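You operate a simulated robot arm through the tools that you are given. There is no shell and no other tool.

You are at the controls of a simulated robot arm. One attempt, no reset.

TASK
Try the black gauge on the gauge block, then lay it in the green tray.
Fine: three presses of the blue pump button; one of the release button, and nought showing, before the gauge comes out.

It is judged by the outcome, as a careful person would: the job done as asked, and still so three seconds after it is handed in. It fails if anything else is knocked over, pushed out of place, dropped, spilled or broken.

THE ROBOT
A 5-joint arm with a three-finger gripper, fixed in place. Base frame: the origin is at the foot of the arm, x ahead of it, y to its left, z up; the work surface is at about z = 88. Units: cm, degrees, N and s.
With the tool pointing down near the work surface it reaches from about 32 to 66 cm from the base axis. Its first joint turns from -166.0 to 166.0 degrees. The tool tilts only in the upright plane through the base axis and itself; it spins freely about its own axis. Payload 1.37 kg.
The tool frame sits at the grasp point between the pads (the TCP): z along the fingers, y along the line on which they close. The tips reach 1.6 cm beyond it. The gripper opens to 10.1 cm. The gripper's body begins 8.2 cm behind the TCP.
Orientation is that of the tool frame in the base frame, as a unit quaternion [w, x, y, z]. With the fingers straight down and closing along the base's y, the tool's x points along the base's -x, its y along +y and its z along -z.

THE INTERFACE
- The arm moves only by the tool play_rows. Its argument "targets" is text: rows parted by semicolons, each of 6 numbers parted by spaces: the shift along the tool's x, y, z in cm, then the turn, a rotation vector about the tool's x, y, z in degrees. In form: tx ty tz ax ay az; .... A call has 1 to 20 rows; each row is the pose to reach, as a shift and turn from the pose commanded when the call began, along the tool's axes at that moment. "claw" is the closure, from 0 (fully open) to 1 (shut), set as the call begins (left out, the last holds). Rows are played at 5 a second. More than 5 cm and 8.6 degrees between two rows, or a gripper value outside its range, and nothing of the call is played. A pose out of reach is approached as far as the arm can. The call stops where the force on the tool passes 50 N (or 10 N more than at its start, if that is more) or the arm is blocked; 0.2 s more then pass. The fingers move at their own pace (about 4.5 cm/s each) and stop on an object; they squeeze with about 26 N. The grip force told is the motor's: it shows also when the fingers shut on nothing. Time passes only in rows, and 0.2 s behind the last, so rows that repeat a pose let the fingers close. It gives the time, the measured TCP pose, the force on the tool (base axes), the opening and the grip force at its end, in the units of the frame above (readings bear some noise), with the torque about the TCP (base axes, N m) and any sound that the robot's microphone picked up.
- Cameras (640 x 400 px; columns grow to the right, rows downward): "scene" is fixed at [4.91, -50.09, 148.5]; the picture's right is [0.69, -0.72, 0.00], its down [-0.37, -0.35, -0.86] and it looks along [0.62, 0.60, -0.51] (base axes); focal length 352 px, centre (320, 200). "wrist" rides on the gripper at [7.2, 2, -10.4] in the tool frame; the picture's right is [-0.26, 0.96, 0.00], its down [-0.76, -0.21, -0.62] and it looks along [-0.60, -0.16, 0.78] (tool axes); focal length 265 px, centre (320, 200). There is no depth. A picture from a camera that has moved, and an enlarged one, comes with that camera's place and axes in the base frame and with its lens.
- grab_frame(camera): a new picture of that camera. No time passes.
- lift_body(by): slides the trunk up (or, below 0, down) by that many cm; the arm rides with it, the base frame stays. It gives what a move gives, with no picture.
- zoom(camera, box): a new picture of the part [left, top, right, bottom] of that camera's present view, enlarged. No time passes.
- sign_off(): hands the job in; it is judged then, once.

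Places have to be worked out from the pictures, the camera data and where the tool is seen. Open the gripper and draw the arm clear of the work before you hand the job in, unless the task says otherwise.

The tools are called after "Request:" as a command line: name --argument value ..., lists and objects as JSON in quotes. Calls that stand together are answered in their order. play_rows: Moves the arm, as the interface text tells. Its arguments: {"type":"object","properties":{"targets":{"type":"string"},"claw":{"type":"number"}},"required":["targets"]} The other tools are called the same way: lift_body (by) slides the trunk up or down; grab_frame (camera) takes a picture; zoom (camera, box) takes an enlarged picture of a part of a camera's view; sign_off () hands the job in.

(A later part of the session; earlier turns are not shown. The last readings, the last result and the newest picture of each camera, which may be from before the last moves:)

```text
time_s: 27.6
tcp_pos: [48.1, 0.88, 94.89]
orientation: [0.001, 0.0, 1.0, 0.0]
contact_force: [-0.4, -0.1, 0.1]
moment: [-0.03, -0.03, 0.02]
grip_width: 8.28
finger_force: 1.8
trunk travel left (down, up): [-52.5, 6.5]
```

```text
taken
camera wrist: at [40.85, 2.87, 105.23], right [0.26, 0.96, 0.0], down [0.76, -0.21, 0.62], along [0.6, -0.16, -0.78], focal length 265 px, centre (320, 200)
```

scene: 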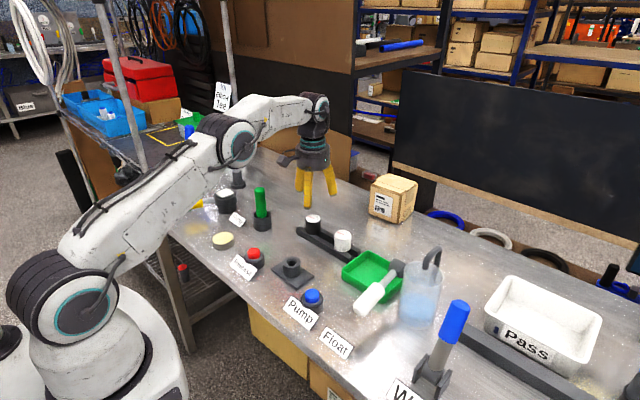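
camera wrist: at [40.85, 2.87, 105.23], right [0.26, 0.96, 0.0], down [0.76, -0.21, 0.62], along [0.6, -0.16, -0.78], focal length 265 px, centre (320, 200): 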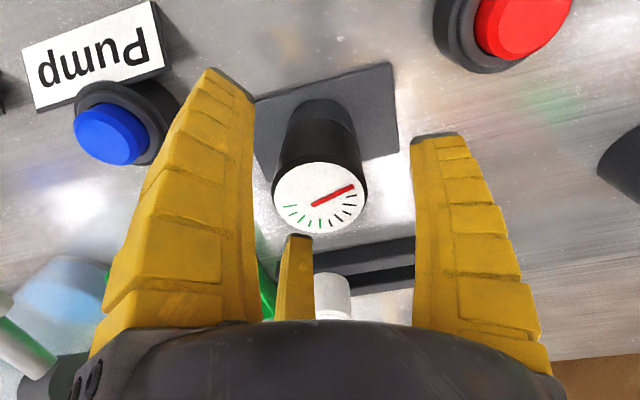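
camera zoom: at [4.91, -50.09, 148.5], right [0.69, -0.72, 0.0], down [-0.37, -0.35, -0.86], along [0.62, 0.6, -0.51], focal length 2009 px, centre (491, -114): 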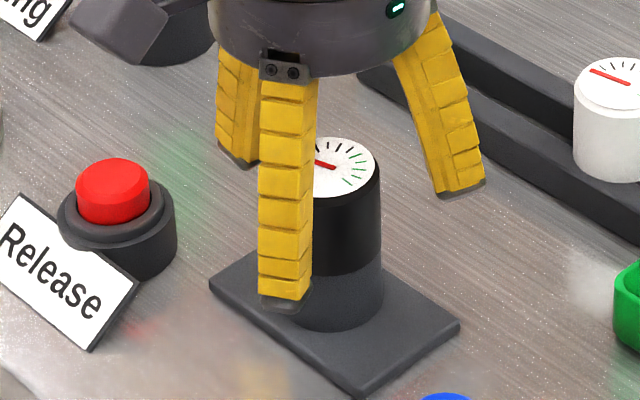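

The gauge stands seated and upright, showing nought. I'll rise clear, then close the fingers and go over the blue pump button, which I place at about (44.3, -10.1, 91).

Request:
play_rows --targets "0 0 -1.5 0 0 0; 0 0 -4 0 0 0; 0 0 -8 0 0 0; 0 0 -10 0 0 0; 1.9 -4 -10 0 0 0; 3.75 -8 -10 0 0 0; 3.75 -11 -10 0 0 0; 3.75 -11 -10 0 0 0"

Request:
play_rows --targets "0 0 1.5 0 0 0; 0 0 3 0 0 0; 0 0 4.5 0 0 0; 0 0 4.5 0 0 0; 0 0 4.5 0 0 0; 0 0 4.5 0 0 0; 0 0 4.5 0 0 0" --claw 1

Request:
grab_frame --camera "wrist"

Request:
zoom --camera "scene" --box '[230, 210, 370, 330]'

```text
time_s: 29.4
tcp_pos: [44.28, -10.01, 104.96]
orientation: [0.001, 0.001, 1.0, 0.0]
contact_force: [0.1, -0.5, -0.5]
moment: [-0.02, -0.01, 0.03]
grip_width: 8.29
finger_force: 1.3
trunk travel left (down, up): [-52.5, 6.5]
```

```text
time_s: 31.0
tcp_pos: [44.25, -9.96, 100.5]
orientation: [0.0, 0.001, 1.0, 0.0]
contact_force: [0.8, -0.3, 0.5]
moment: [0.01, 0.01, 0.03]
grip_width: 0.0
finger_force: 25.8
trunk travel left (down, up): [-52.5, 6.5]
```

```text
taken
camera wrist: at [37.1, -8.03, 110.74], right [0.26, 0.96, 0.0], down [0.76, -0.21, 0.62], along [0.6, -0.16, -0.78], focal length 265 px, centre (320, 200)
```

wrist: 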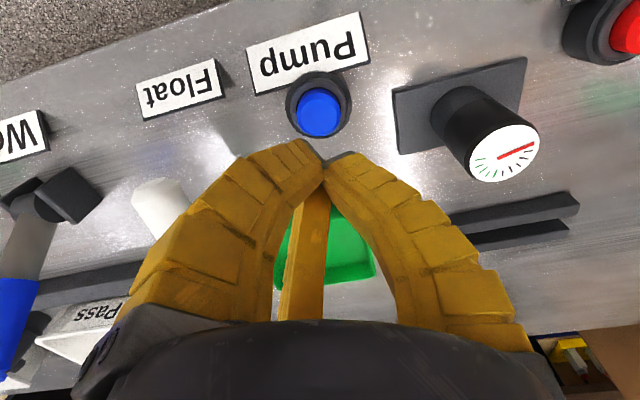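

```text
3.33 times, centred on (300, 270) of scene
camera zoom: at [4.91, -50.09, 148.5], right [0.69, -0.72, 0.0], down [-0.37, -0.35, -0.86], along [0.62, 0.6, -0.51], focal length 1172 px, centre (387, -33)
```

zoom: 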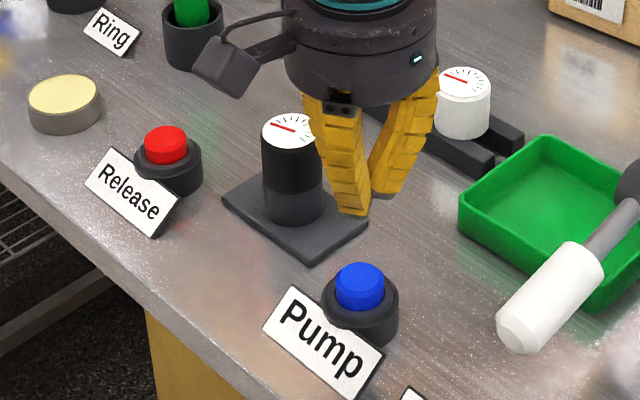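

The closed tips line up over the pump button (button about (44.15, -9.97), top ≈ 91.6). I'll descend to just above it.

Request:
play_rows --targets "0.1 0 2 0 0 0; 0.1 0 4 0 0 0; 0.1 0 5.5 0 0 0; 0.1 0 6 0 0 0; 0.1 0 6 0 0 0"

Request:
grab_frame --camera "wrist"

Request:
zoom --camera "scene" --box '[260, 220, 360, 320]'

```text
time_s: 32.2
tcp_pos: [44.24, -10.06, 94.34]
orientation: [0.0, 0.0, 1.0, 0.0]
contact_force: [0.0, 0.6, 0.8]
moment: [0.0, 0.0, -0.02]
grip_width: 0.0
finger_force: 25.6
trunk travel left (down, up): [-52.5, 6.5]
```

```text
taken
camera wrist: at [36.99, -8.14, 104.78], right [0.26, 0.96, 0.0], down [0.76, -0.21, 0.62], along [0.6, -0.16, -0.78], focal length 265 px, centre (320, 200)
```

wrist: 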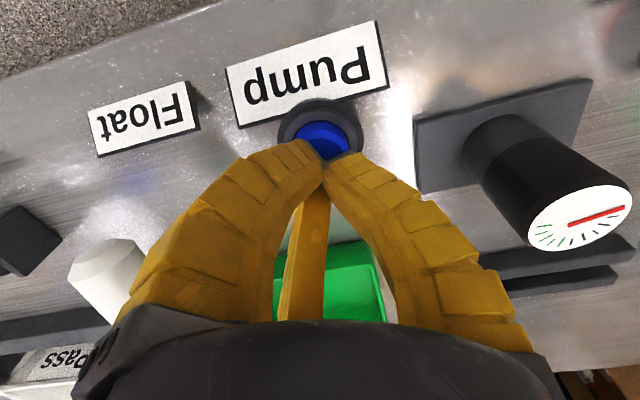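

```text
4.00 times, centred on (310, 270) of scene
camera zoom: at [4.91, -50.09, 148.5], right [0.69, -0.72, 0.0], down [-0.37, -0.35, -0.86], along [0.62, 0.6, -0.51], focal length 1406 px, centre (360, -80)
```

zoom: 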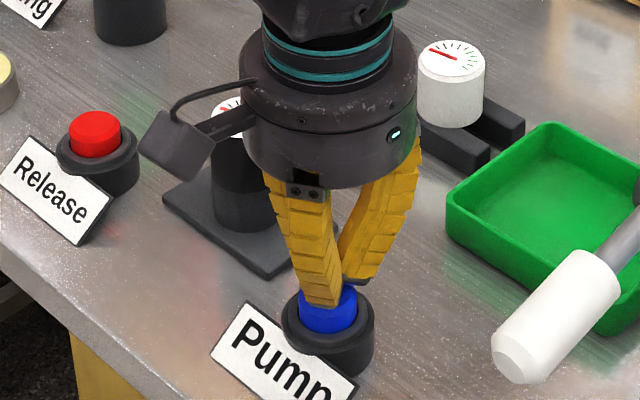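

The tips are just above the button. I'll press down in small steps and watch force and sound.

Request:
play_rows --targets "0 0 0.2 0 0 0; 0 0 0.4 0 0 0; 0 0 0.6 0 0 0; 0 0 0.8 0 0 0"

Request:
zoom --camera "wrist" --box '[500, 160, 640, 260]'

```text
time_s: 33.2
tcp_pos: [44.13, -10.13, 93.56]
orientation: [0.0, -0.001, 1.0, 0.001]
contact_force: [0.6, 0.8, 0.6]
moment: [-0.02, 0.02, -0.02]
grip_width: 0.0
finger_force: 25.9
trunk travel left (down, up): [-52.5, 6.5]
```

```text
4.00 times, centred on (570, 210) of wrist
camera zoom: at [36.98, -8.14, 103.93], right [0.26, 0.96, 0.0], down [0.76, -0.21, 0.62], along [0.6, -0.16, -0.78], focal length 1062 px, centre (-680, 160)
```

zoom: 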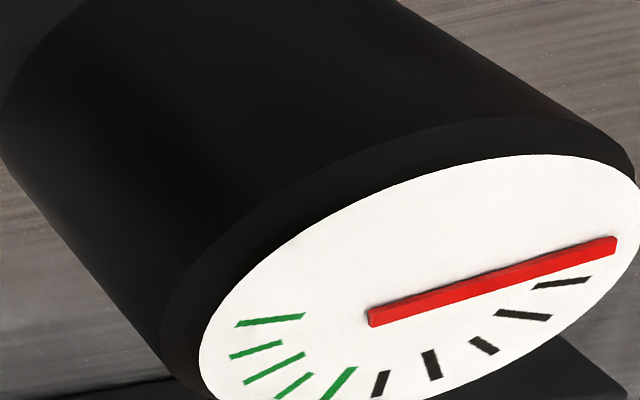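

No contact yet at 93.56, and the dial is still at nought. I'll press further in small steps.

Request:
play_rows --targets "0 0 0.15 0 0 0; 0 0 0.3 0 0 0; 0 0 0.45 0 0 0"

Request:
zoom --camera "wrist" --box '[500, 160, 640, 260]'

```text
time_s: 34.0
tcp_pos: [44.13, -10.01, 93.05]
orientation: [0.001, 0.0, 1.0, 0.0]
contact_force: [1.1, 1.0, 2.2]
moment: [0.04, -0.01, 0.01]
grip_width: 0.59
finger_force: 27.7
trunk travel left (down, up): [-52.5, 6.5]
heard: click
```

```text
4.00 times, centred on (570, 210) of wrist
camera zoom: at [36.93, -8.17, 103.47], right [0.26, 0.96, 0.0], down [0.76, -0.21, 0.62], along [0.6, -0.16, -0.78], focal length 1062 px, centre (-680, 160)
```

zoom: 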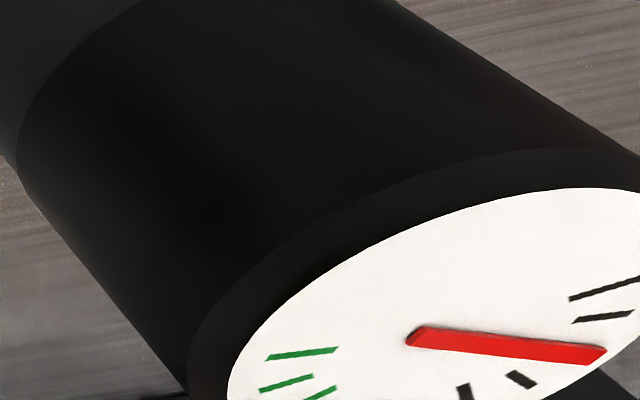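

A click was heard and the needle has risen: press one. I'll release upward fully and check that the reading holds.

Request:
play_rows --targets "0 0 -0.4 0 0 0; 0 0 -0.9 0 0 0; 0 0 -1.3 0 0 0; 0 0 -1.3 0 0 0"

Request:
grab_frame --camera "wrist"

Request:
zoom --camera "wrist" --box '[500, 160, 640, 260]'

```text
time_s: 35.0
tcp_pos: [44.25, -10.1, 94.34]
orientation: [0.0, 0.0, 1.0, 0.0]
contact_force: [0.9, 0.1, 0.0]
moment: [0.0, -0.03, -0.01]
grip_width: 0.01
finger_force: 28.3
trunk travel left (down, up): [-52.5, 6.5]
```

```text
taken
camera wrist: at [36.97, -8.13, 104.8], right [0.26, 0.96, 0.0], down [0.76, -0.21, 0.62], along [0.6, -0.16, -0.78], focal length 265 px, centre (320, 200)
```

wrist: 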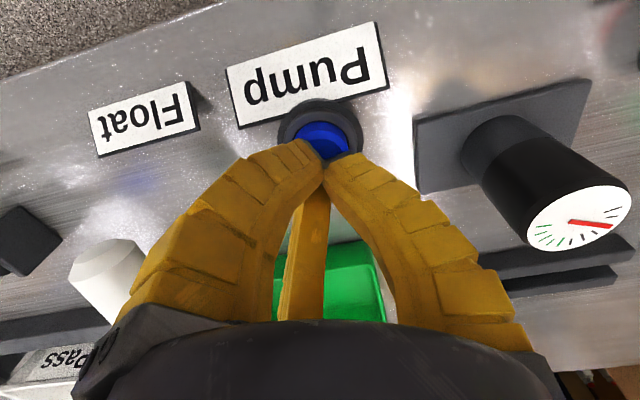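

```text
4.00 times, centred on (570, 210) of wrist
camera zoom: at [36.97, -8.13, 104.8], right [0.26, 0.96, 0.0], down [0.76, -0.21, 0.62], along [0.6, -0.16, -0.78], focal length 1062 px, centre (-680, 160)
```

zoom: 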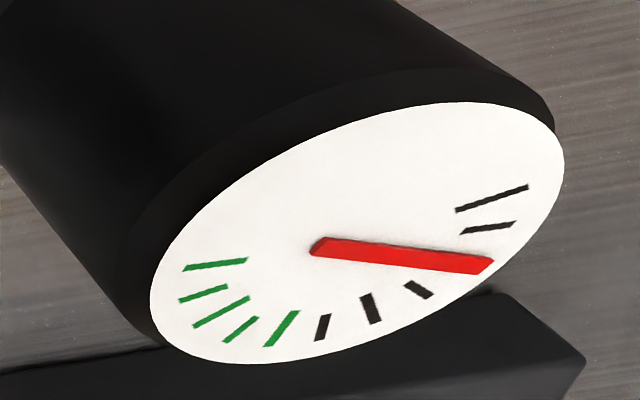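

The reading holds at the third mark. Now the second press, to the same depth, then back up.

Request:
play_rows --targets "0 0 0.5 0 0 0; 0 0 0.9 0 0 0; 0 0 1.1 0 0 0; 0 0 1.3 0 0 0"

Request:
play_rows --targets "0 0 -0.4 0 0 0; 0 0 -0.9 0 0 0; 0 0 -1.3 0 0 0; 0 0 -1.3 0 0 0"

Request:
zoom --camera "wrist" --box '[500, 160, 640, 260]'

```text
time_s: 36.0
tcp_pos: [44.27, -10.08, 93.24]
orientation: [-0.001, -0.001, 1.0, -0.001]
contact_force: [-0.6, 0.0, 2.1]
moment: [0.03, 0.02, -0.01]
grip_width: 0.6
finger_force: 28.1
trunk travel left (down, up): [-52.5, 6.5]
heard: click
```

```text
time_s: 37.0
tcp_pos: [44.33, -9.97, 94.34]
orientation: [-0.001, 0.0, 1.0, 0.0]
contact_force: [-0.5, -0.4, 0.6]
moment: [0.02, 0.01, -0.03]
grip_width: 0.0
finger_force: 27.7
trunk travel left (down, up): [-52.5, 6.5]
```

```text
4.00 times, centred on (570, 210) of wrist
camera zoom: at [37.0, -8.07, 104.76], right [0.26, 0.96, 0.0], down [0.76, -0.21, 0.62], along [0.6, -0.16, -0.78], focal length 1062 px, centre (-680, 160)
```

zoom: 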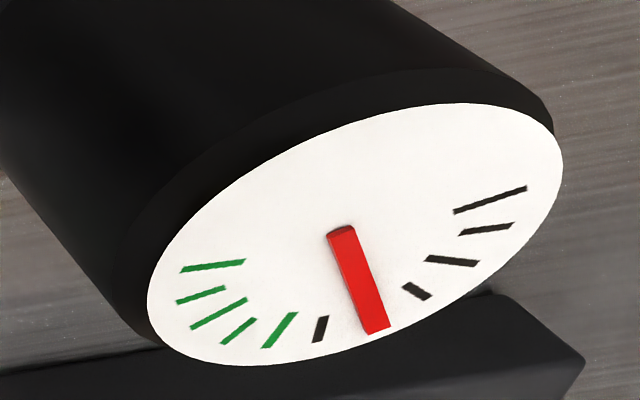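

The second click was registered and the needle is now at the fifth mark. Third press follows.

Request:
play_rows --targets "0 0 0.5 0 0 0; 0 0 0.9 0 0 0; 0 0 1.1 0 0 0; 0 0 1.3 0 0 0"

Request:
play_rows --targets "0 0 -0.4 0 0 0; 0 0 -0.9 0 0 0; 0 0 -1.3 0 0 0; 0 0 -1.3 0 0 0"

Request:
zoom --camera "wrist" --box '[500, 160, 640, 260]'

```text
time_s: 38.0
tcp_pos: [44.18, -9.99, 93.11]
orientation: [0.0, 0.001, 1.0, 0.0]
contact_force: [0.0, -0.6, 2.3]
moment: [0.01, -0.01, 0.0]
grip_width: 0.6
finger_force: 28.1
trunk travel left (down, up): [-52.5, 6.5]
heard: click
```

```text
time_s: 39.0
tcp_pos: [44.3, -10.1, 94.39]
orientation: [-0.001, 0.001, 1.0, 0.0]
contact_force: [-0.4, -0.2, -0.5]
moment: [-0.01, 0.01, 0.02]
grip_width: 0.01
finger_force: 27.9
trunk travel left (down, up): [-52.5, 6.5]
```

```text
4.00 times, centred on (570, 210) of wrist
camera zoom: at [36.98, -8.09, 104.83], right [0.26, 0.96, 0.0], down [0.76, -0.21, 0.62], along [0.6, -0.16, -0.78], focal length 1062 px, centre (-680, 160)
```

zoom: 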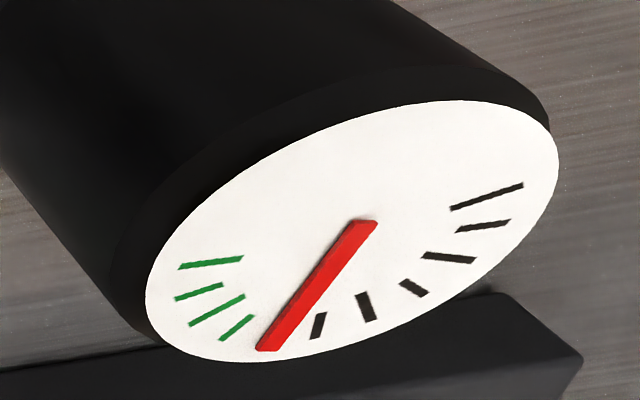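

Three presses are done and the needle is in the green. I'll rise and travel over to the Release button at about (44.3, 11.0).

Request:
play_rows --targets "0 0 -4 0 0 0; 0 0 -8 0 0 0; 0 0 -11 0 0 0; 0 4.5 -11 0 0 0; 0 9 -11 0 0 0; 0 13.5 -11 0 0 0; 0 18 -11 0 0 0; 0 21 -11 0 0 0; 0 21 -7.5 0 0 0; 0 21 -6 0 0 0; 0 21 -6 0 0 0"

Request:
grab_frame --camera "wrist"

Request:
zoom --camera "scene" --box '[210, 200, 330, 300]'

```text
time_s: 41.4
tcp_pos: [44.13, 10.98, 100.39]
orientation: [-0.001, 0.0, 1.0, 0.0]
contact_force: [0.3, -0.6, 2.0]
moment: [-0.03, -0.03, 0.01]
grip_width: 0.01
finger_force: 28.3
trunk travel left (down, up): [-52.5, 6.5]
```

```text
taken
camera wrist: at [36.9, 12.84, 110.77], right [0.26, 0.96, 0.0], down [0.76, -0.21, 0.62], along [0.6, -0.16, -0.78], focal length 265 px, centre (320, 200)
```

wrist: 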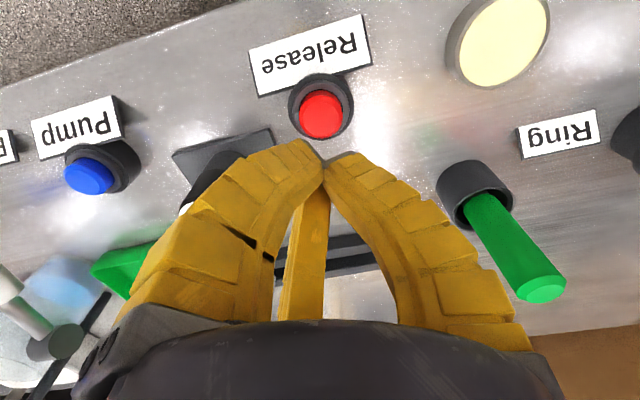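

```text
4.00 times, centred on (270, 250) of scene
camera zoom: at [4.91, -50.09, 148.5], right [0.69, -0.72, 0.0], down [-0.37, -0.35, -0.86], along [0.62, 0.6, -0.51], focal length 1406 px, centre (520, 0)
```

zoom: 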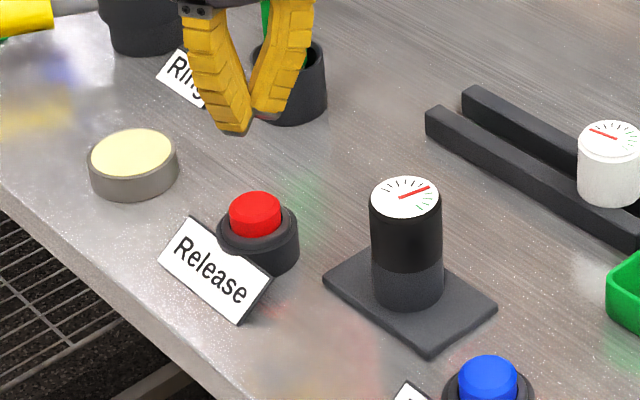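

The Release button sits in the same relative place as the pump button did, so I'll use the same approach and a single press, then back up.

Request:
play_rows --targets "0.1 0 2 0 0 0; 0.1 0 4 0 0 0; 0.1 0 5.5 0 0 0; 0.1 0 6 0 0 0; 0.1 0 6.5 0 0 0; 0.1 0 6.9 0 0 0; 0.1 0 7.1 0 0 0; 0.1 0 7.3 0 0 0"

Request:
zoom --camera "scene" --box '[210, 200, 330, 300]'

```text
time_s: 43.2
tcp_pos: [44.17, 10.91, 93.19]
orientation: [0.0, 0.001, 1.0, 0.0]
contact_force: [-0.5, 0.8, 1.8]
moment: [0.01, 0.03, 0.0]
grip_width: 0.61
finger_force: 27.6
trunk travel left (down, up): [-52.5, 6.5]
heard: click
```

```text
4.00 times, centred on (270, 250) of scene
camera zoom: at [4.91, -50.09, 148.5], right [0.69, -0.72, 0.0], down [-0.37, -0.35, -0.86], along [0.62, 0.6, -0.51], focal length 1406 px, centre (520, 0)
```

zoom: 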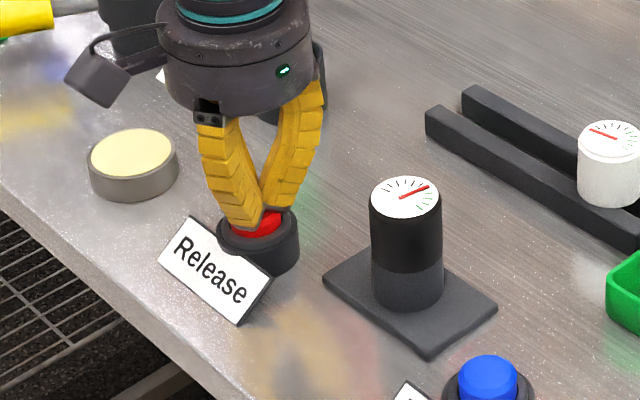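

A click was heard, one Release press. I'll lift off and watch the needle.

Request:
play_rows --targets "0 0 -0.5 0 0 0; 0 0 -1.3 0 0 0; 0 0 -3 0 0 0; 0 0 -6 0 0 0; 0 0 -10 0 0 0; 0 0 -11 0 0 0; 0 0 -11 0 0 0"

Request:
zoom --camera "scene" --box '[290, 230, 338, 260]'

```text
time_s: 44.8
tcp_pos: [44.03, 11.11, 104.05]
orientation: [0.001, 0.0, 1.0, 0.0]
contact_force: [-0.4, 0.4, -0.6]
moment: [0.0, 0.01, -0.02]
grip_width: 0.0
finger_force: 28.1
trunk travel left (down, up): [-52.5, 6.5]
```

```text
13.33 times, centred on (314, 245) of scene
camera zoom: at [4.91, -50.09, 148.5], right [0.69, -0.72, 0.0], down [-0.37, -0.35, -0.86], along [0.62, 0.6, -0.51], focal length 4687 px, centre (400, -400)
```

zoom: 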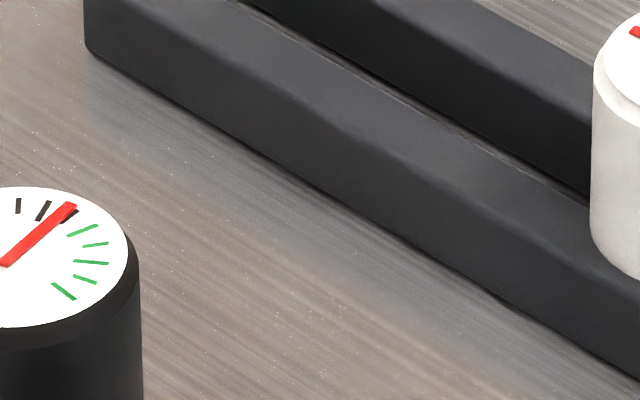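

The needle is falling slowly as it bleeds down. Meanwhile I'll bring the open gripper back above the gauge, well clear, and wait.

Request:
play_rows --targets "-1 -3 0 0 0 0; -2 -6 0 0 0 0; -3.9 -9 0 0 0 0; -3.9 -10.15 0 0 0 0; -3.9 -10.15 0 0 0 0; -3.9 -10.15 0 0 0 0; -3.9 -10.15 0 0 0 0" --claw 0.2

Request:
grab_frame --camera "wrist"

Request:
zoom --camera "wrist" --box '[270, 70, 380, 160]'

```text
time_s: 46.4
tcp_pos: [48.09, 0.84, 103.91]
orientation: [0.001, 0.001, 1.0, 0.0]
contact_force: [-0.8, -0.1, 0.1]
moment: [0.04, 0.02, 0.03]
grip_width: 8.3
finger_force: 1.7
trunk travel left (down, up): [-52.5, 6.5]
```

```text
taken
camera wrist: at [40.77, 2.79, 114.34], right [0.26, 0.96, 0.0], down [0.76, -0.21, 0.62], along [0.6, -0.16, -0.78], focal length 265 px, centre (320, 200)
```

wrist: 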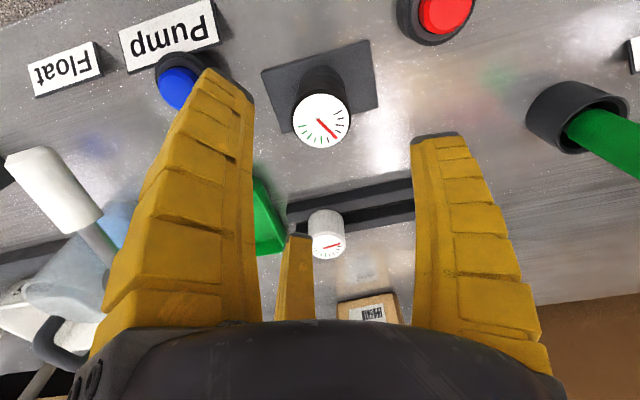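

```text
4.44 times, centred on (325, 115) of wrist
camera zoom: at [40.77, 2.79, 114.34], right [0.26, 0.96, 0.0], down [0.76, -0.21, 0.62], along [0.6, -0.16, -0.78], focal length 1180 px, centre (298, 578)
```

zoom: 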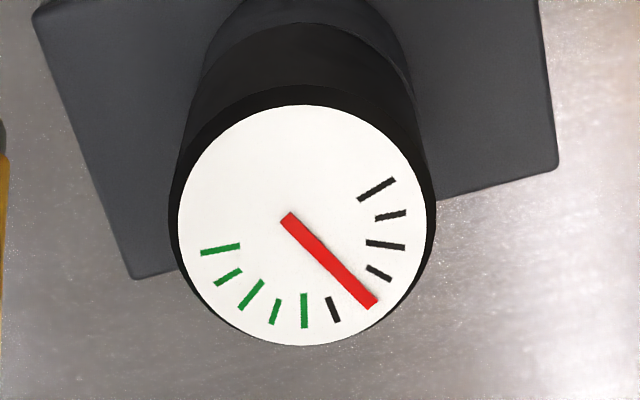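

The needle is on its way down at about the fifth mark. I'll hold here and let time pass.

Request:
play_rows --targets "0 0 0 0 0 0; 0 0 0 0 0 0; 0 0 0 0 0 0; 0 0 0 0 0 0; 0 0 0 0 0 0; 0 0 0 0 0 0; 0 0 0 0 0 0; 0 0 0 0 0 0; 0 0 0 0 0 0; 0 0 0 0 0 0; 0 0 0 0 0 0; 0 0 0 0 0 0; 0 0 0 0 0 0; 0 0 0 0 0 0; 0 0 0 0 0 0; 0 0 0 0 0 0; 0 0 0 0 0 0; 0 0 0 0 0 0; 0 0 0 0 0 0; 0 0 0 0 0 0"

Request:
zoom --camera "wrist" --box '[270, 70, 380, 160]'

```text
time_s: 50.6
tcp_pos: [48.0, 0.88, 103.97]
orientation: [0.0, 0.001, 1.0, 0.0]
contact_force: [-0.9, -0.4, 0.2]
moment: [0.01, -0.01, 0.0]
grip_width: 8.29
finger_force: 1.9
trunk travel left (down, up): [-52.5, 6.5]
```

```text
4.44 times, centred on (325, 115) of wrist
camera zoom: at [40.77, 2.8, 114.34], right [0.26, 0.96, 0.0], down [0.76, -0.21, 0.62], along [0.6, -0.16, -0.78], focal length 1180 px, centre (298, 578)
```

zoom: 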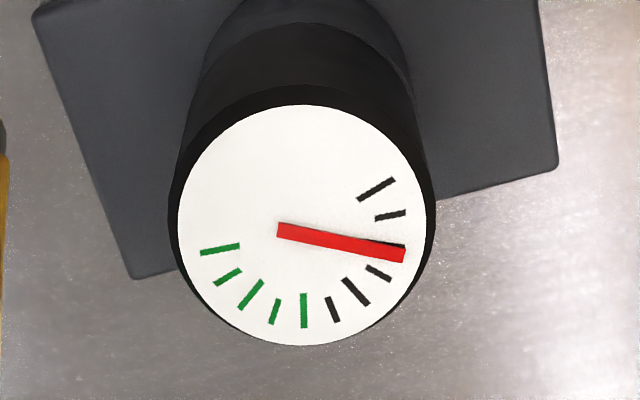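

The needle is down to about the third mark but not yet at nought, so I'll wait more.

Request:
play_rows --targets "0 0 0 0 0 0; 0 0 0 0 0 0; 0 0 0 0 0 0; 0 0 0 0 0 0; 0 0 0 0 0 0; 0 0 0 0 0 0; 0 0 0 0 0 0; 0 0 0 0 0 0; 0 0 0 0 0 0; 0 0 0 0 0 0; 0 0 0 0 0 0; 0 0 0 0 0 0; 0 0 0 0 0 0; 0 0 0 0 0 0; 0 0 0 0 0 0; 0 0 0 0 0 0; 0 0 0 0 0 0; 0 0 0 0 0 0; 0 0 0 0 0 0; 0 0 0 0 0 0"

Request:
play_rows --targets "0 0 0 0 0 0; 0 0 0 0 0 0; 0 0 0 0 0 0; 0 0 0 0 0 0; 0 0 0 0 0 0; 0 0 0 0 0 0; 0 0 0 0 0 0; 0 0 0 0 0 0; 0 0 0 0 0 0; 0 0 0 0 0 0"

Request:
zoom --camera "wrist" --box '[270, 70, 380, 160]'

```text
time_s: 54.8
tcp_pos: [48.03, 0.83, 103.88]
orientation: [0.0, 0.0, 1.0, 0.0]
contact_force: [-0.3, 0.0, -0.4]
moment: [-0.01, 0.01, -0.01]
grip_width: 8.3
finger_force: 1.1
trunk travel left (down, up): [-52.5, 6.5]
```

```text
time_s: 57.0
tcp_pos: [48.01, 0.71, 103.97]
orientation: [0.001, -0.001, 1.0, 0.0]
contact_force: [1.1, 0.5, 0.1]
moment: [-0.02, -0.02, -0.01]
grip_width: 8.31
finger_force: 2.0
trunk travel left (down, up): [-52.5, 6.5]
```

```text
4.44 times, centred on (325, 115) of wrist
camera zoom: at [40.77, 2.8, 114.34], right [0.26, 0.96, 0.0], down [0.76, -0.21, 0.62], along [0.6, -0.16, -0.78], focal length 1180 px, centre (298, 578)
```

zoom: 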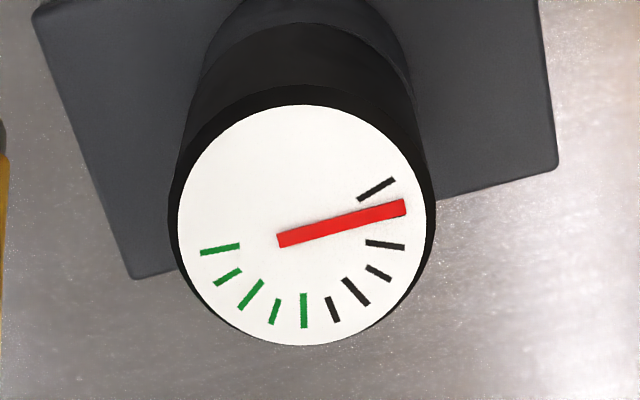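

Only the first mark (nought) is left to reach, so I'll keep waiting.

Request:
play_rows --targets "0 0 0 0 0 0; 0 0 0 0 0 0; 0 0 0 0 0 0; 0 0 0 0 0 0; 0 0 0 0 0 0; 0 0 0 0 0 0; 0 0 0 0 0 0; 0 0 0 0 0 0; 0 0 0 0 0 0; 0 0 0 0 0 0; 0 0 0 0 0 0; 0 0 0 0 0 0; 0 0 0 0 0 0; 0 0 0 0 0 0; 0 0 0 0 0 0; 0 0 0 0 0 0; 0 0 0 0 0 0; 0 0 0 0 0 0; 0 0 0 0 0 0; 0 0 0 0 0 0"

Request:
play_rows --targets "0 0 0 0 0 0; 0 0 0 0 0 0; 0 0 0 0 0 0; 0 0 0 0 0 0; 0 0 0 0 0 0; 0 0 0 0 0 0; 0 0 0 0 0 0; 0 0 0 0 0 0; 0 0 0 0 0 0; 0 0 0 0 0 0; 0 0 0 0 0 0; 0 0 0 0 0 0; 0 0 0 0 0 0; 0 0 0 0 0 0; 0 0 0 0 0 0"

Request:
zoom --camera "wrist" --box '[270, 70, 380, 160]'

Request:
zoom --camera "scene" --box '[270, 180, 370, 260]'

```text
time_s: 61.2
tcp_pos: [48.08, 0.82, 104.01]
orientation: [0.0, 0.0, 1.0, 0.0]
contact_force: [-0.8, 0.1, 0.2]
moment: [0.0, 0.01, 0.02]
grip_width: 8.28
finger_force: 1.1
trunk travel left (down, up): [-52.5, 6.5]
```

```text
time_s: 64.4
tcp_pos: [47.95, 0.86, 104.06]
orientation: [0.0, -0.001, 1.0, 0.0]
contact_force: [0.6, 0.2, -0.2]
moment: [0.0, 0.01, 0.0]
grip_width: 8.28
finger_force: 1.5
trunk travel left (down, up): [-52.5, 6.5]
```

```text
4.44 times, centred on (325, 115) of wrist
camera zoom: at [40.77, 2.8, 114.34], right [0.26, 0.96, 0.0], down [0.76, -0.21, 0.62], along [0.6, -0.16, -0.78], focal length 1180 px, centre (298, 578)
```

zoom: 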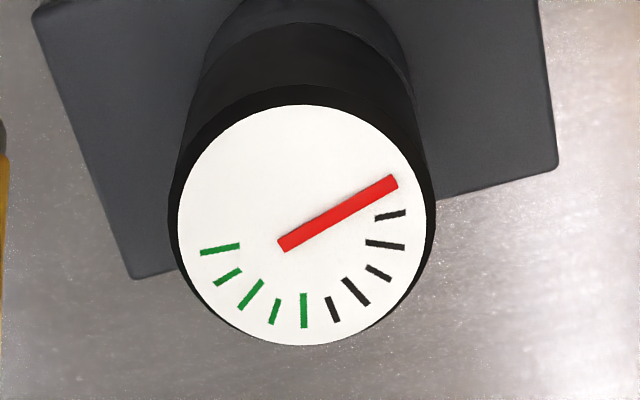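

```text
5.00 times, centred on (320, 220) of scene
camera zoom: at [4.91, -50.09, 148.5], right [0.69, -0.72, 0.0], down [-0.37, -0.35, -0.86], along [0.62, 0.6, -0.51], focal length 1758 px, centre (320, 100)
```

zoom: 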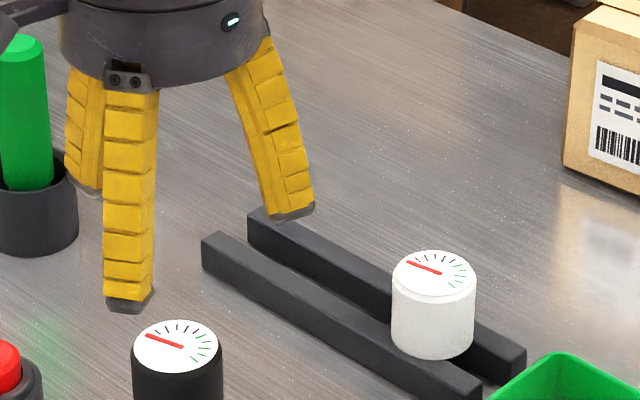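

The needle now covers the first mark. I'll wait a few seconds more to be sure it has settled fully at nought.

Request:
play_rows --targets "0 0 0 0 0 0; 0 0 0 0 0 0; 0 0 0 0 0 0; 0 0 0 0 0 0; 0 0 0 0 0 0; 0 0 0 0 0 0; 0 0 0 0 0 0; 0 0 0 0 0 0; 0 0 0 0 0 0; 0 0 0 0 0 0; 0 0 0 0 0 0; 0 0 0 0 0 0; 0 0 0 0 0 0; 0 0 0 0 0 0; 0 0 0 0 0 0; 0 0 0 0 0 0; 0 0 0 0 0 0; 0 0 0 0 0 0; 0 0 0 0 0 0; 0 0 0 0 0 0"

Request:
zoom --camera "wrist" --box '[270, 70, 380, 160]'

```text
time_s: 68.6
tcp_pos: [47.96, 0.83, 104.0]
orientation: [0.0, 0.0, 1.0, 0.0]
contact_force: [0.2, -0.1, -0.2]
moment: [0.0, 0.04, 0.01]
grip_width: 8.29
finger_force: 1.3
trunk travel left (down, up): [-52.5, 6.5]
```

```text
4.44 times, centred on (325, 115) of wrist
camera zoom: at [40.77, 2.8, 114.34], right [0.26, 0.96, 0.0], down [0.76, -0.21, 0.62], along [0.6, -0.16, -0.78], focal length 1180 px, centre (298, 578)
```

zoom: 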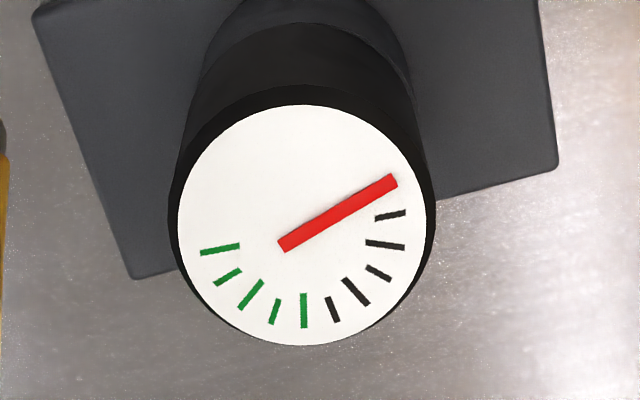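

The needle has settled at nought. Now I'll descend to the earlier grip height (TCP 94.85) and close on the gauge.

Request:
play_rows --targets "0 0 3 0 0 0; 0 0 6 0 0 0; 0 0 8 0 0 0; 0 0 9.1 0 0 0; 0 0 9.1 0 0 0" --claw 0.2

Request:
play_rows --targets "0 0 0 0 0 0; 0 0 0 0 0 0; 0 0 0 0 0 0; 0 0 0 0 0 0; 0 0 0 0 0 0; 0 0 0 0 0 0; 0 0 0 0 0 0" --claw 1

Request:
grab_frame --camera "wrist"

Request:
zoom --camera "scene" --box '[250, 220, 330, 290]'

```text
time_s: 69.8
tcp_pos: [47.95, 0.78, 94.97]
orientation: [0.0, -0.001, 1.0, 0.001]
contact_force: [-0.6, -0.1, -0.2]
moment: [0.01, -0.04, -0.02]
grip_width: 8.32
finger_force: 1.4
trunk travel left (down, up): [-52.5, 6.5]
```

```text
time_s: 71.4
tcp_pos: [47.96, 0.74, 95.07]
orientation: [0.001, 0.0, 1.0, 0.0]
contact_force: [1.8, 1.4, 7.5]
moment: [0.0, -0.22, 0.01]
grip_width: 3.86
finger_force: 25.9
trunk travel left (down, up): [-52.5, 6.5]
```

```text
taken
camera wrist: at [40.67, 2.73, 105.45], right [0.26, 0.96, 0.0], down [0.75, -0.21, 0.62], along [0.6, -0.16, -0.78], focal length 265 px, centre (320, 200)
```

wrist: 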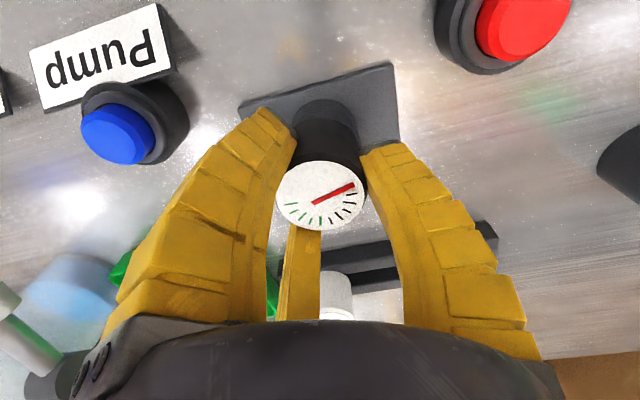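

```text
5.71 times, centred on (290, 255) of scene
camera zoom: at [4.91, -50.09, 148.5], right [0.69, -0.72, 0.0], down [-0.37, -0.35, -0.86], along [0.62, 0.6, -0.51], focal length 2009 px, centre (491, -114)
```

zoom: 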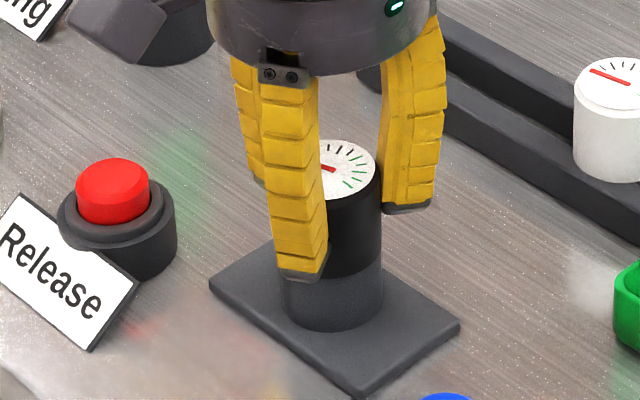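

The grip is 3.86 cm, just like the good pick-up. I'll lift slowly.

Request:
play_rows --targets "0 0 -0.1 0 0 0; 0 0 -0.2 0 0 0; 0 0 -0.3 0 0 0; 0 0 -0.4 0 0 0; 0 0 -0.5 0 0 0; 0 0 -0.6 0 0 0; 0 0 -0.6 0 0 0"

Request:
zoom --camera "scene" --box '[250, 220, 330, 290]'

```text
time_s: 73.0
tcp_pos: [48.06, 0.89, 95.59]
orientation: [0.0, 0.0, 1.0, 0.0]
contact_force: [-0.4, -0.1, -1.0]
moment: [0.01, -0.01, 0.01]
grip_width: 3.64
finger_force: 25.3
trunk travel left (down, up): [-52.5, 6.5]
```

```text
5.71 times, centred on (290, 255) of scene
camera zoom: at [4.91, -50.09, 148.5], right [0.69, -0.72, 0.0], down [-0.37, -0.35, -0.86], along [0.62, 0.6, -0.51], focal length 2009 px, centre (491, -114)
```

zoom: 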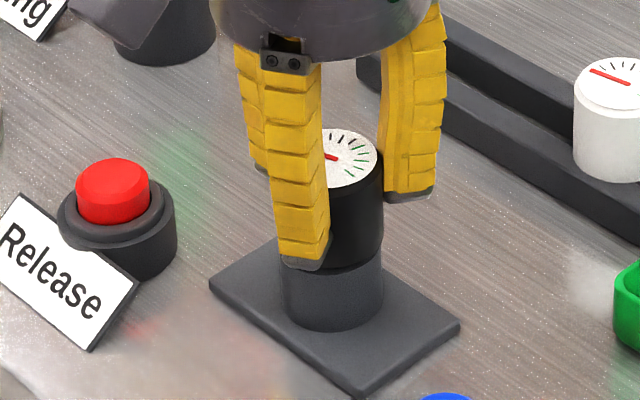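

The gauge is lifting out with the fingers at a steady 3.64. I'll continue up to about 103.

Request:
play_rows --targets "0 0 -0.2 0 0 0; 0 0 -0.5 0 0 0; 0 0 -0.8 0 0 0; 0 0 -1.2 0 0 0; 0 0 -1.6 0 0 0; 0 0 -2 0 0 0; 0 0 -2.5 0 0 0; 0 0 -3.2 0 0 0; 0 0 -4 0 0 0; 0 0 -5 0 0 0; 0 0 -6 0 0 0; 0 0 -7 0 0 0; 0 0 -7.5 0 0 0; 0 0 -7.5 0 0 0"

Request:
grab_frame --camera "scene"

Request:
grab_frame --camera "wrist"

```text
time_s: 76.0
tcp_pos: [47.98, 0.79, 103.07]
orientation: [0.0, 0.0, 1.0, 0.0]
contact_force: [-0.3, 0.6, -0.6]
moment: [0.01, 0.0, -0.02]
grip_width: 3.62
finger_force: 25.6
trunk travel left (down, up): [-52.5, 6.5]
```

```text
taken
```

scene: 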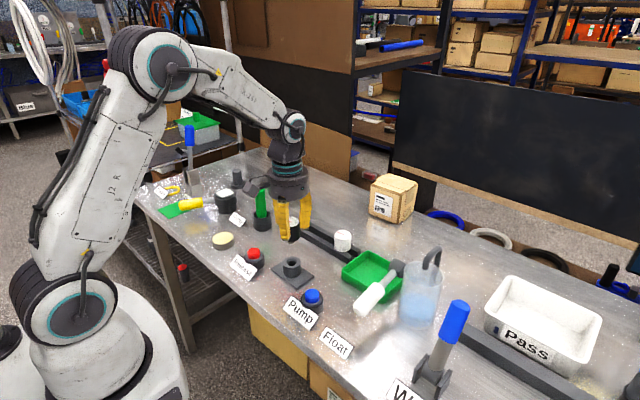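

```text
taken
camera wrist: at [40.79, 2.75, 113.42], right [0.26, 0.96, 0.0], down [0.76, -0.21, 0.62], along [0.6, -0.16, -0.78], focal length 265 px, centre (320, 200)
```

wrist: 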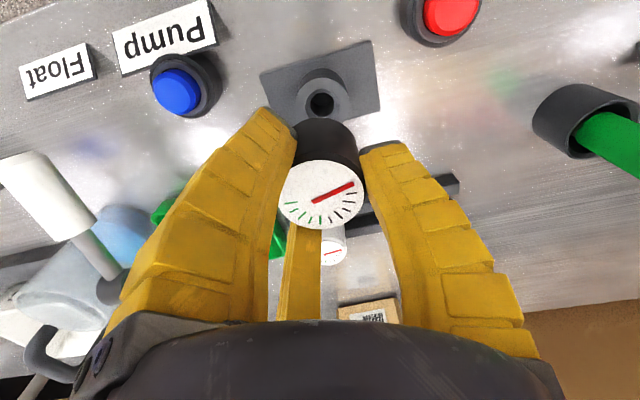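

The gauge is out and held, and the block is clear. I'll carry it over the tray interior at about (60.6, -14.2), staying at this height.

Request:
play_rows --targets "-0.8 -1 0 0 0 0; -2.4 -2.9 0 0 0 0; -4.2 -5 0 0 0 0; -6 -7.2 0 0 0 0; -7.8 -9.3 0 0 0 0; -9.6 -11.4 0 0 0 0; -11.2 -13.3 0 0 0 0; -12.2 -14.5 0 0 0 0; -12.6 -15 0 0 0 0; -12.6 -15 0 0 0 0"

Request:
grab_frame --camera "wrist"

Request:
zoom --camera "scene" --box '[310, 180, 450, 330]'

```text
time_s: 78.2
tcp_pos: [60.65, -14.16, 103.12]
orientation: [0.0, 0.0, 1.0, -0.001]
contact_force: [0.2, 0.4, -0.9]
moment: [0.0, 0.02, -0.03]
grip_width: 3.62
finger_force: 26.4
trunk travel left (down, up): [-52.5, 6.5]
```

```text
taken
camera wrist: at [53.4, -12.23, 113.45], right [0.26, 0.96, 0.0], down [0.76, -0.21, 0.62], along [0.6, -0.16, -0.78], focal length 265 px, centre (320, 200)
```

wrist: 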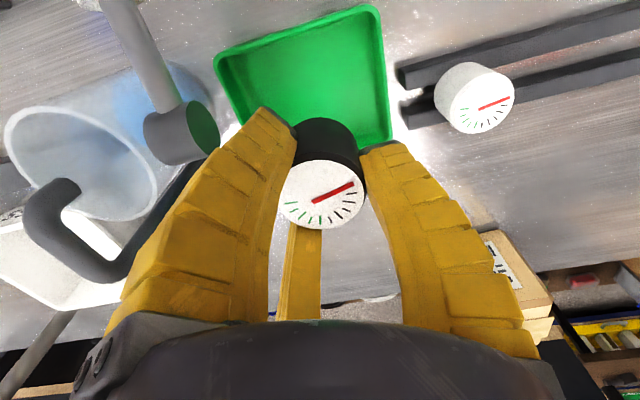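

```text
2.67 times, centred on (380, 255) of scene
camera zoom: at [4.91, -50.09, 148.5], right [0.69, -0.72, 0.0], down [-0.37, -0.35, -0.86], along [0.62, 0.6, -0.51], focal length 937 px, centre (160, 53)
```

zoom: 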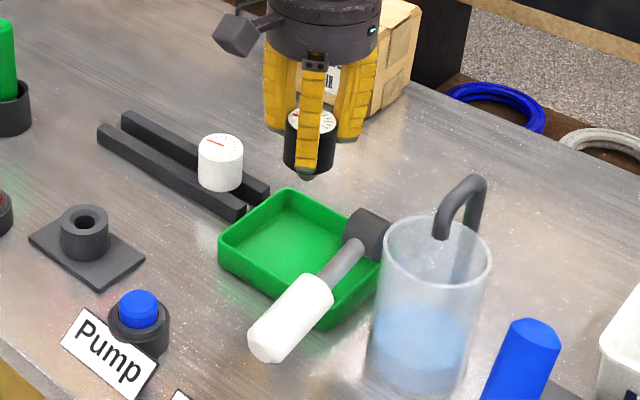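

The gauge is above the middle of the tray with the lever head clear at y ≈ -21.7. I'll lower to TCP 95 and then creep.

Request:
play_rows --targets "0 -0.2 1.5 0 0 0; 0 -0.3 3 0 0 0; 0 -0.3 4.5 0 0 0; 0 -0.3 6 0 0 0; 0 -0.3 7.2 0 0 0; 0 -0.3 8 0 0 0; 0 -0.3 8 0 0 0"

Request:
zoom --camera "scene" --box '[310, 200, 450, 330]'

Request:
grab_frame --camera "wrist"

```text
time_s: 79.8
tcp_pos: [60.61, -14.55, 95.03]
orientation: [0.0, 0.0, 1.0, 0.0]
contact_force: [-0.2, -0.2, -1.0]
moment: [-0.01, 0.03, 0.0]
grip_width: 3.64
finger_force: 25.8
trunk travel left (down, up): [-52.5, 6.5]
```

```text
3.08 times, centred on (380, 265) of scene
camera zoom: at [4.91, -50.09, 148.5], right [0.69, -0.72, 0.0], down [-0.37, -0.35, -0.86], along [0.62, 0.6, -0.51], focal length 1082 px, centre (135, 0)
```

zoom: 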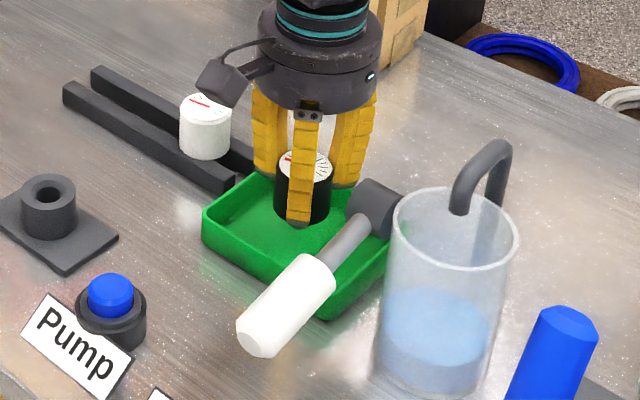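

```text
taken
camera wrist: at [53.38, -12.55, 105.43], right [0.26, 0.96, 0.0], down [0.76, -0.21, 0.62], along [0.6, -0.16, -0.78], focal length 265 px, centre (320, 200)
```

wrist: 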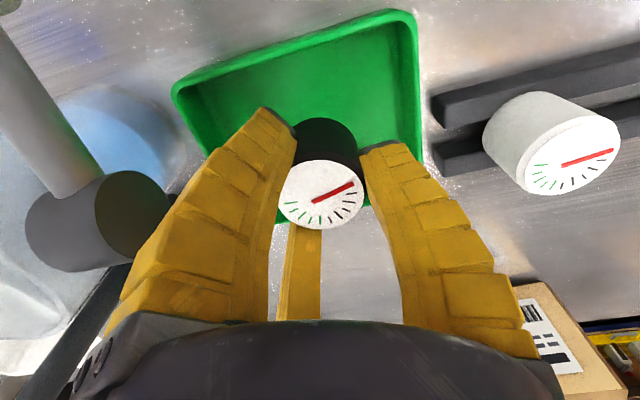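

No contact yet at 95.0. I'll creep down 0.15 cm per row until the stem touches the tray floor.

Request:
play_rows --targets "0 0 0.15 0 0 0; 0 0 0.3 0 0 0; 0 0 0.45 0 0 0; 0 0 0.6 0 0 0; 0 0 0.75 0 0 0"

```text
time_s: 81.0
tcp_pos: [60.78, -14.47, 94.44]
orientation: [-0.001, 0.0, 1.0, 0.0]
contact_force: [-0.3, -0.4, -0.8]
moment: [0.02, -0.05, -0.01]
grip_width: 3.65
finger_force: 25.7
trunk travel left (down, up): [-52.5, 6.5]
```

Still free at 94.4. I'll continue creeping.

Request:
play_rows --targets "0 0 0.1 0 0 0; 0 0 0.2 0 0 0; 0 0 0.3 0 0 0; 0 0 0.3 0 0 0"

```text
time_s: 82.0
tcp_pos: [60.66, -14.56, 94.03]
orientation: [0.0, -0.001, 1.0, 0.0]
contact_force: [-0.1, 0.5, -1.1]
moment: [0.03, -0.03, 0.01]
grip_width: 3.62
finger_force: 25.7
trunk travel left (down, up): [-52.5, 6.5]
```

Still no contact at 94.0, so I'll go a bit further.

Request:
play_rows --targets "0 0 0.1 0 0 0; 0 0 0.2 0 0 0; 0 0 0.3 0 0 0; 0 0 0.3 0 0 0"

Request:
zoom --camera "scene" --box '[340, 220, 420, 290]'

```text
time_s: 83.0
tcp_pos: [60.67, -14.49, 93.81]
orientation: [0.001, 0.0, 1.0, 0.001]
contact_force: [0.1, -0.2, -0.6]
moment: [-0.02, -0.01, -0.01]
grip_width: 3.65
finger_force: 26.1
trunk travel left (down, up): [-52.5, 6.5]
```

```text
5.71 times, centred on (380, 255) of scene
camera zoom: at [4.91, -50.09, 148.5], right [0.69, -0.72, 0.0], down [-0.37, -0.35, -0.86], along [0.62, 0.6, -0.51], focal length 2009 px, centre (-23, -114)
```

zoom: 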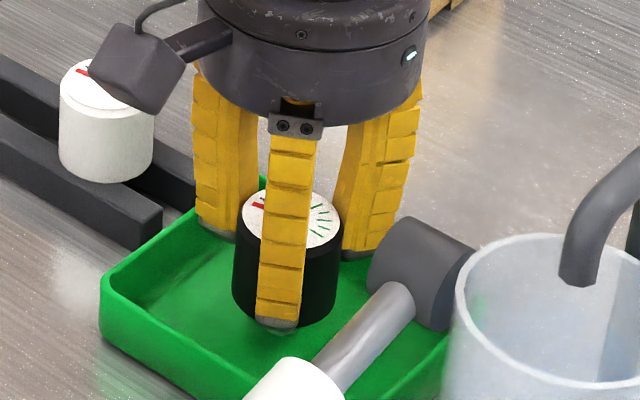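

There's still a small gap visible under the stem. I'll creep further down.

Request:
play_rows --targets "0 0 0.1 0 0 0; 0 0 0.2 0 0 0; 0 0 0.3 0 0 0; 0 0 0.3 0 0 0"

```text
time_s: 84.0
tcp_pos: [60.65, -14.63, 93.49]
orientation: [0.0, 0.0, 1.0, -0.001]
contact_force: [-0.4, 0.2, -1.0]
moment: [0.04, 0.05, -0.05]
grip_width: 3.65
finger_force: 25.8
trunk travel left (down, up): [-52.5, 6.5]
```

Still free; another 0.3 cm.

Request:
play_rows --targets "0 0 0.1 0 0 0; 0 0 0.2 0 0 0; 0 0 0.3 0 0 0; 0 0 0.3 0 0 0"

Request:
zoom --camera "scene" --box '[340, 220, 420, 290]'

```text
time_s: 85.0
tcp_pos: [60.56, -14.57, 93.18]
orientation: [0.0, 0.0, 1.0, 0.0]
contact_force: [0.1, 0.1, -0.7]
moment: [-0.01, 0.01, 0.02]
grip_width: 3.61
finger_force: 26.3
trunk travel left (down, up): [-52.5, 6.5]
```

```text
5.71 times, centred on (380, 255) of scene
camera zoom: at [4.91, -50.09, 148.5], right [0.69, -0.72, 0.0], down [-0.37, -0.35, -0.86], along [0.62, 0.6, -0.51], focal length 2009 px, centre (-23, -114)
```

zoom: 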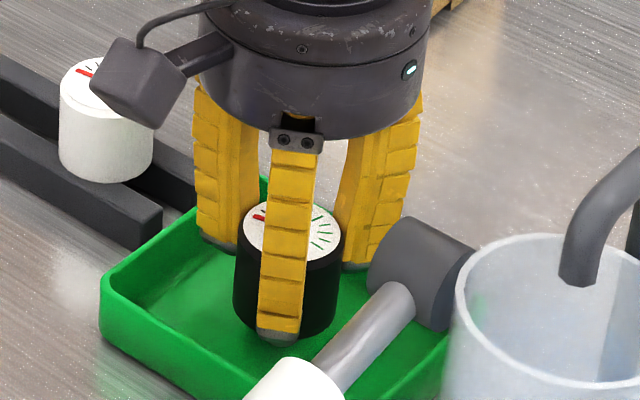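

Still no contact at 93.2. I'll keep creeping; the tips still have plenty of room above the tray floor.

Request:
play_rows --targets "0 0 0.1 0 0 0; 0 0 0.2 0 0 0; 0 0 0.3 0 0 0; 0 0 0.4 0 0 0; 0 0 0.4 0 0 0"

```text
time_s: 86.2
tcp_pos: [60.59, -14.51, 93.06]
orientation: [0.003, 0.0, 1.0, -0.002]
contact_force: [-1.8, -2.0, 18.1]
moment: [-0.12, 0.15, 0.01]
grip_width: 4.0
finger_force: 25.7
trunk travel left (down, up): [-52.5, 6.5]
```

Contact at 93.06: the stem is on the tray floor. I'll relieve the press, then open the fingers.

Request:
play_rows --targets "0 0 -0.15 0 0 0; 0 0 -0.28 0 0 0; 0 0 -0.28 0 0 0"

Request:
zoom --camera "scene" --box '[340, 220, 420, 290]'

```text
time_s: 87.0
tcp_pos: [60.64, -14.59, 93.01]
orientation: [-0.001, 0.0, 1.0, 0.001]
contact_force: [2.3, -1.4, 6.6]
moment: [-0.05, -0.11, 0.01]
grip_width: 3.84
finger_force: 26.6
trunk travel left (down, up): [-52.5, 6.5]
```

```text
5.71 times, centred on (380, 255) of scene
camera zoom: at [4.91, -50.09, 148.5], right [0.69, -0.72, 0.0], down [-0.37, -0.35, -0.86], along [0.62, 0.6, -0.51], focal length 2009 px, centre (-23, -114)
```

zoom: 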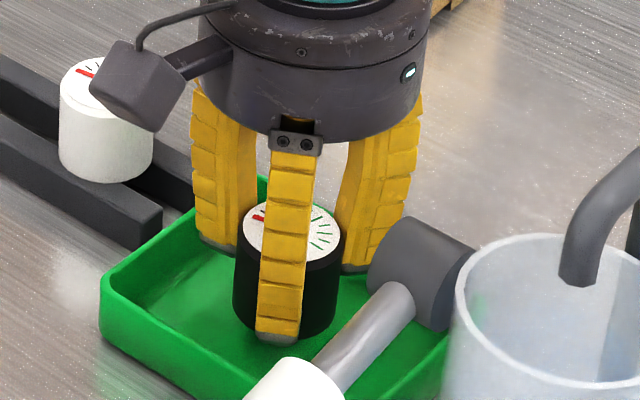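

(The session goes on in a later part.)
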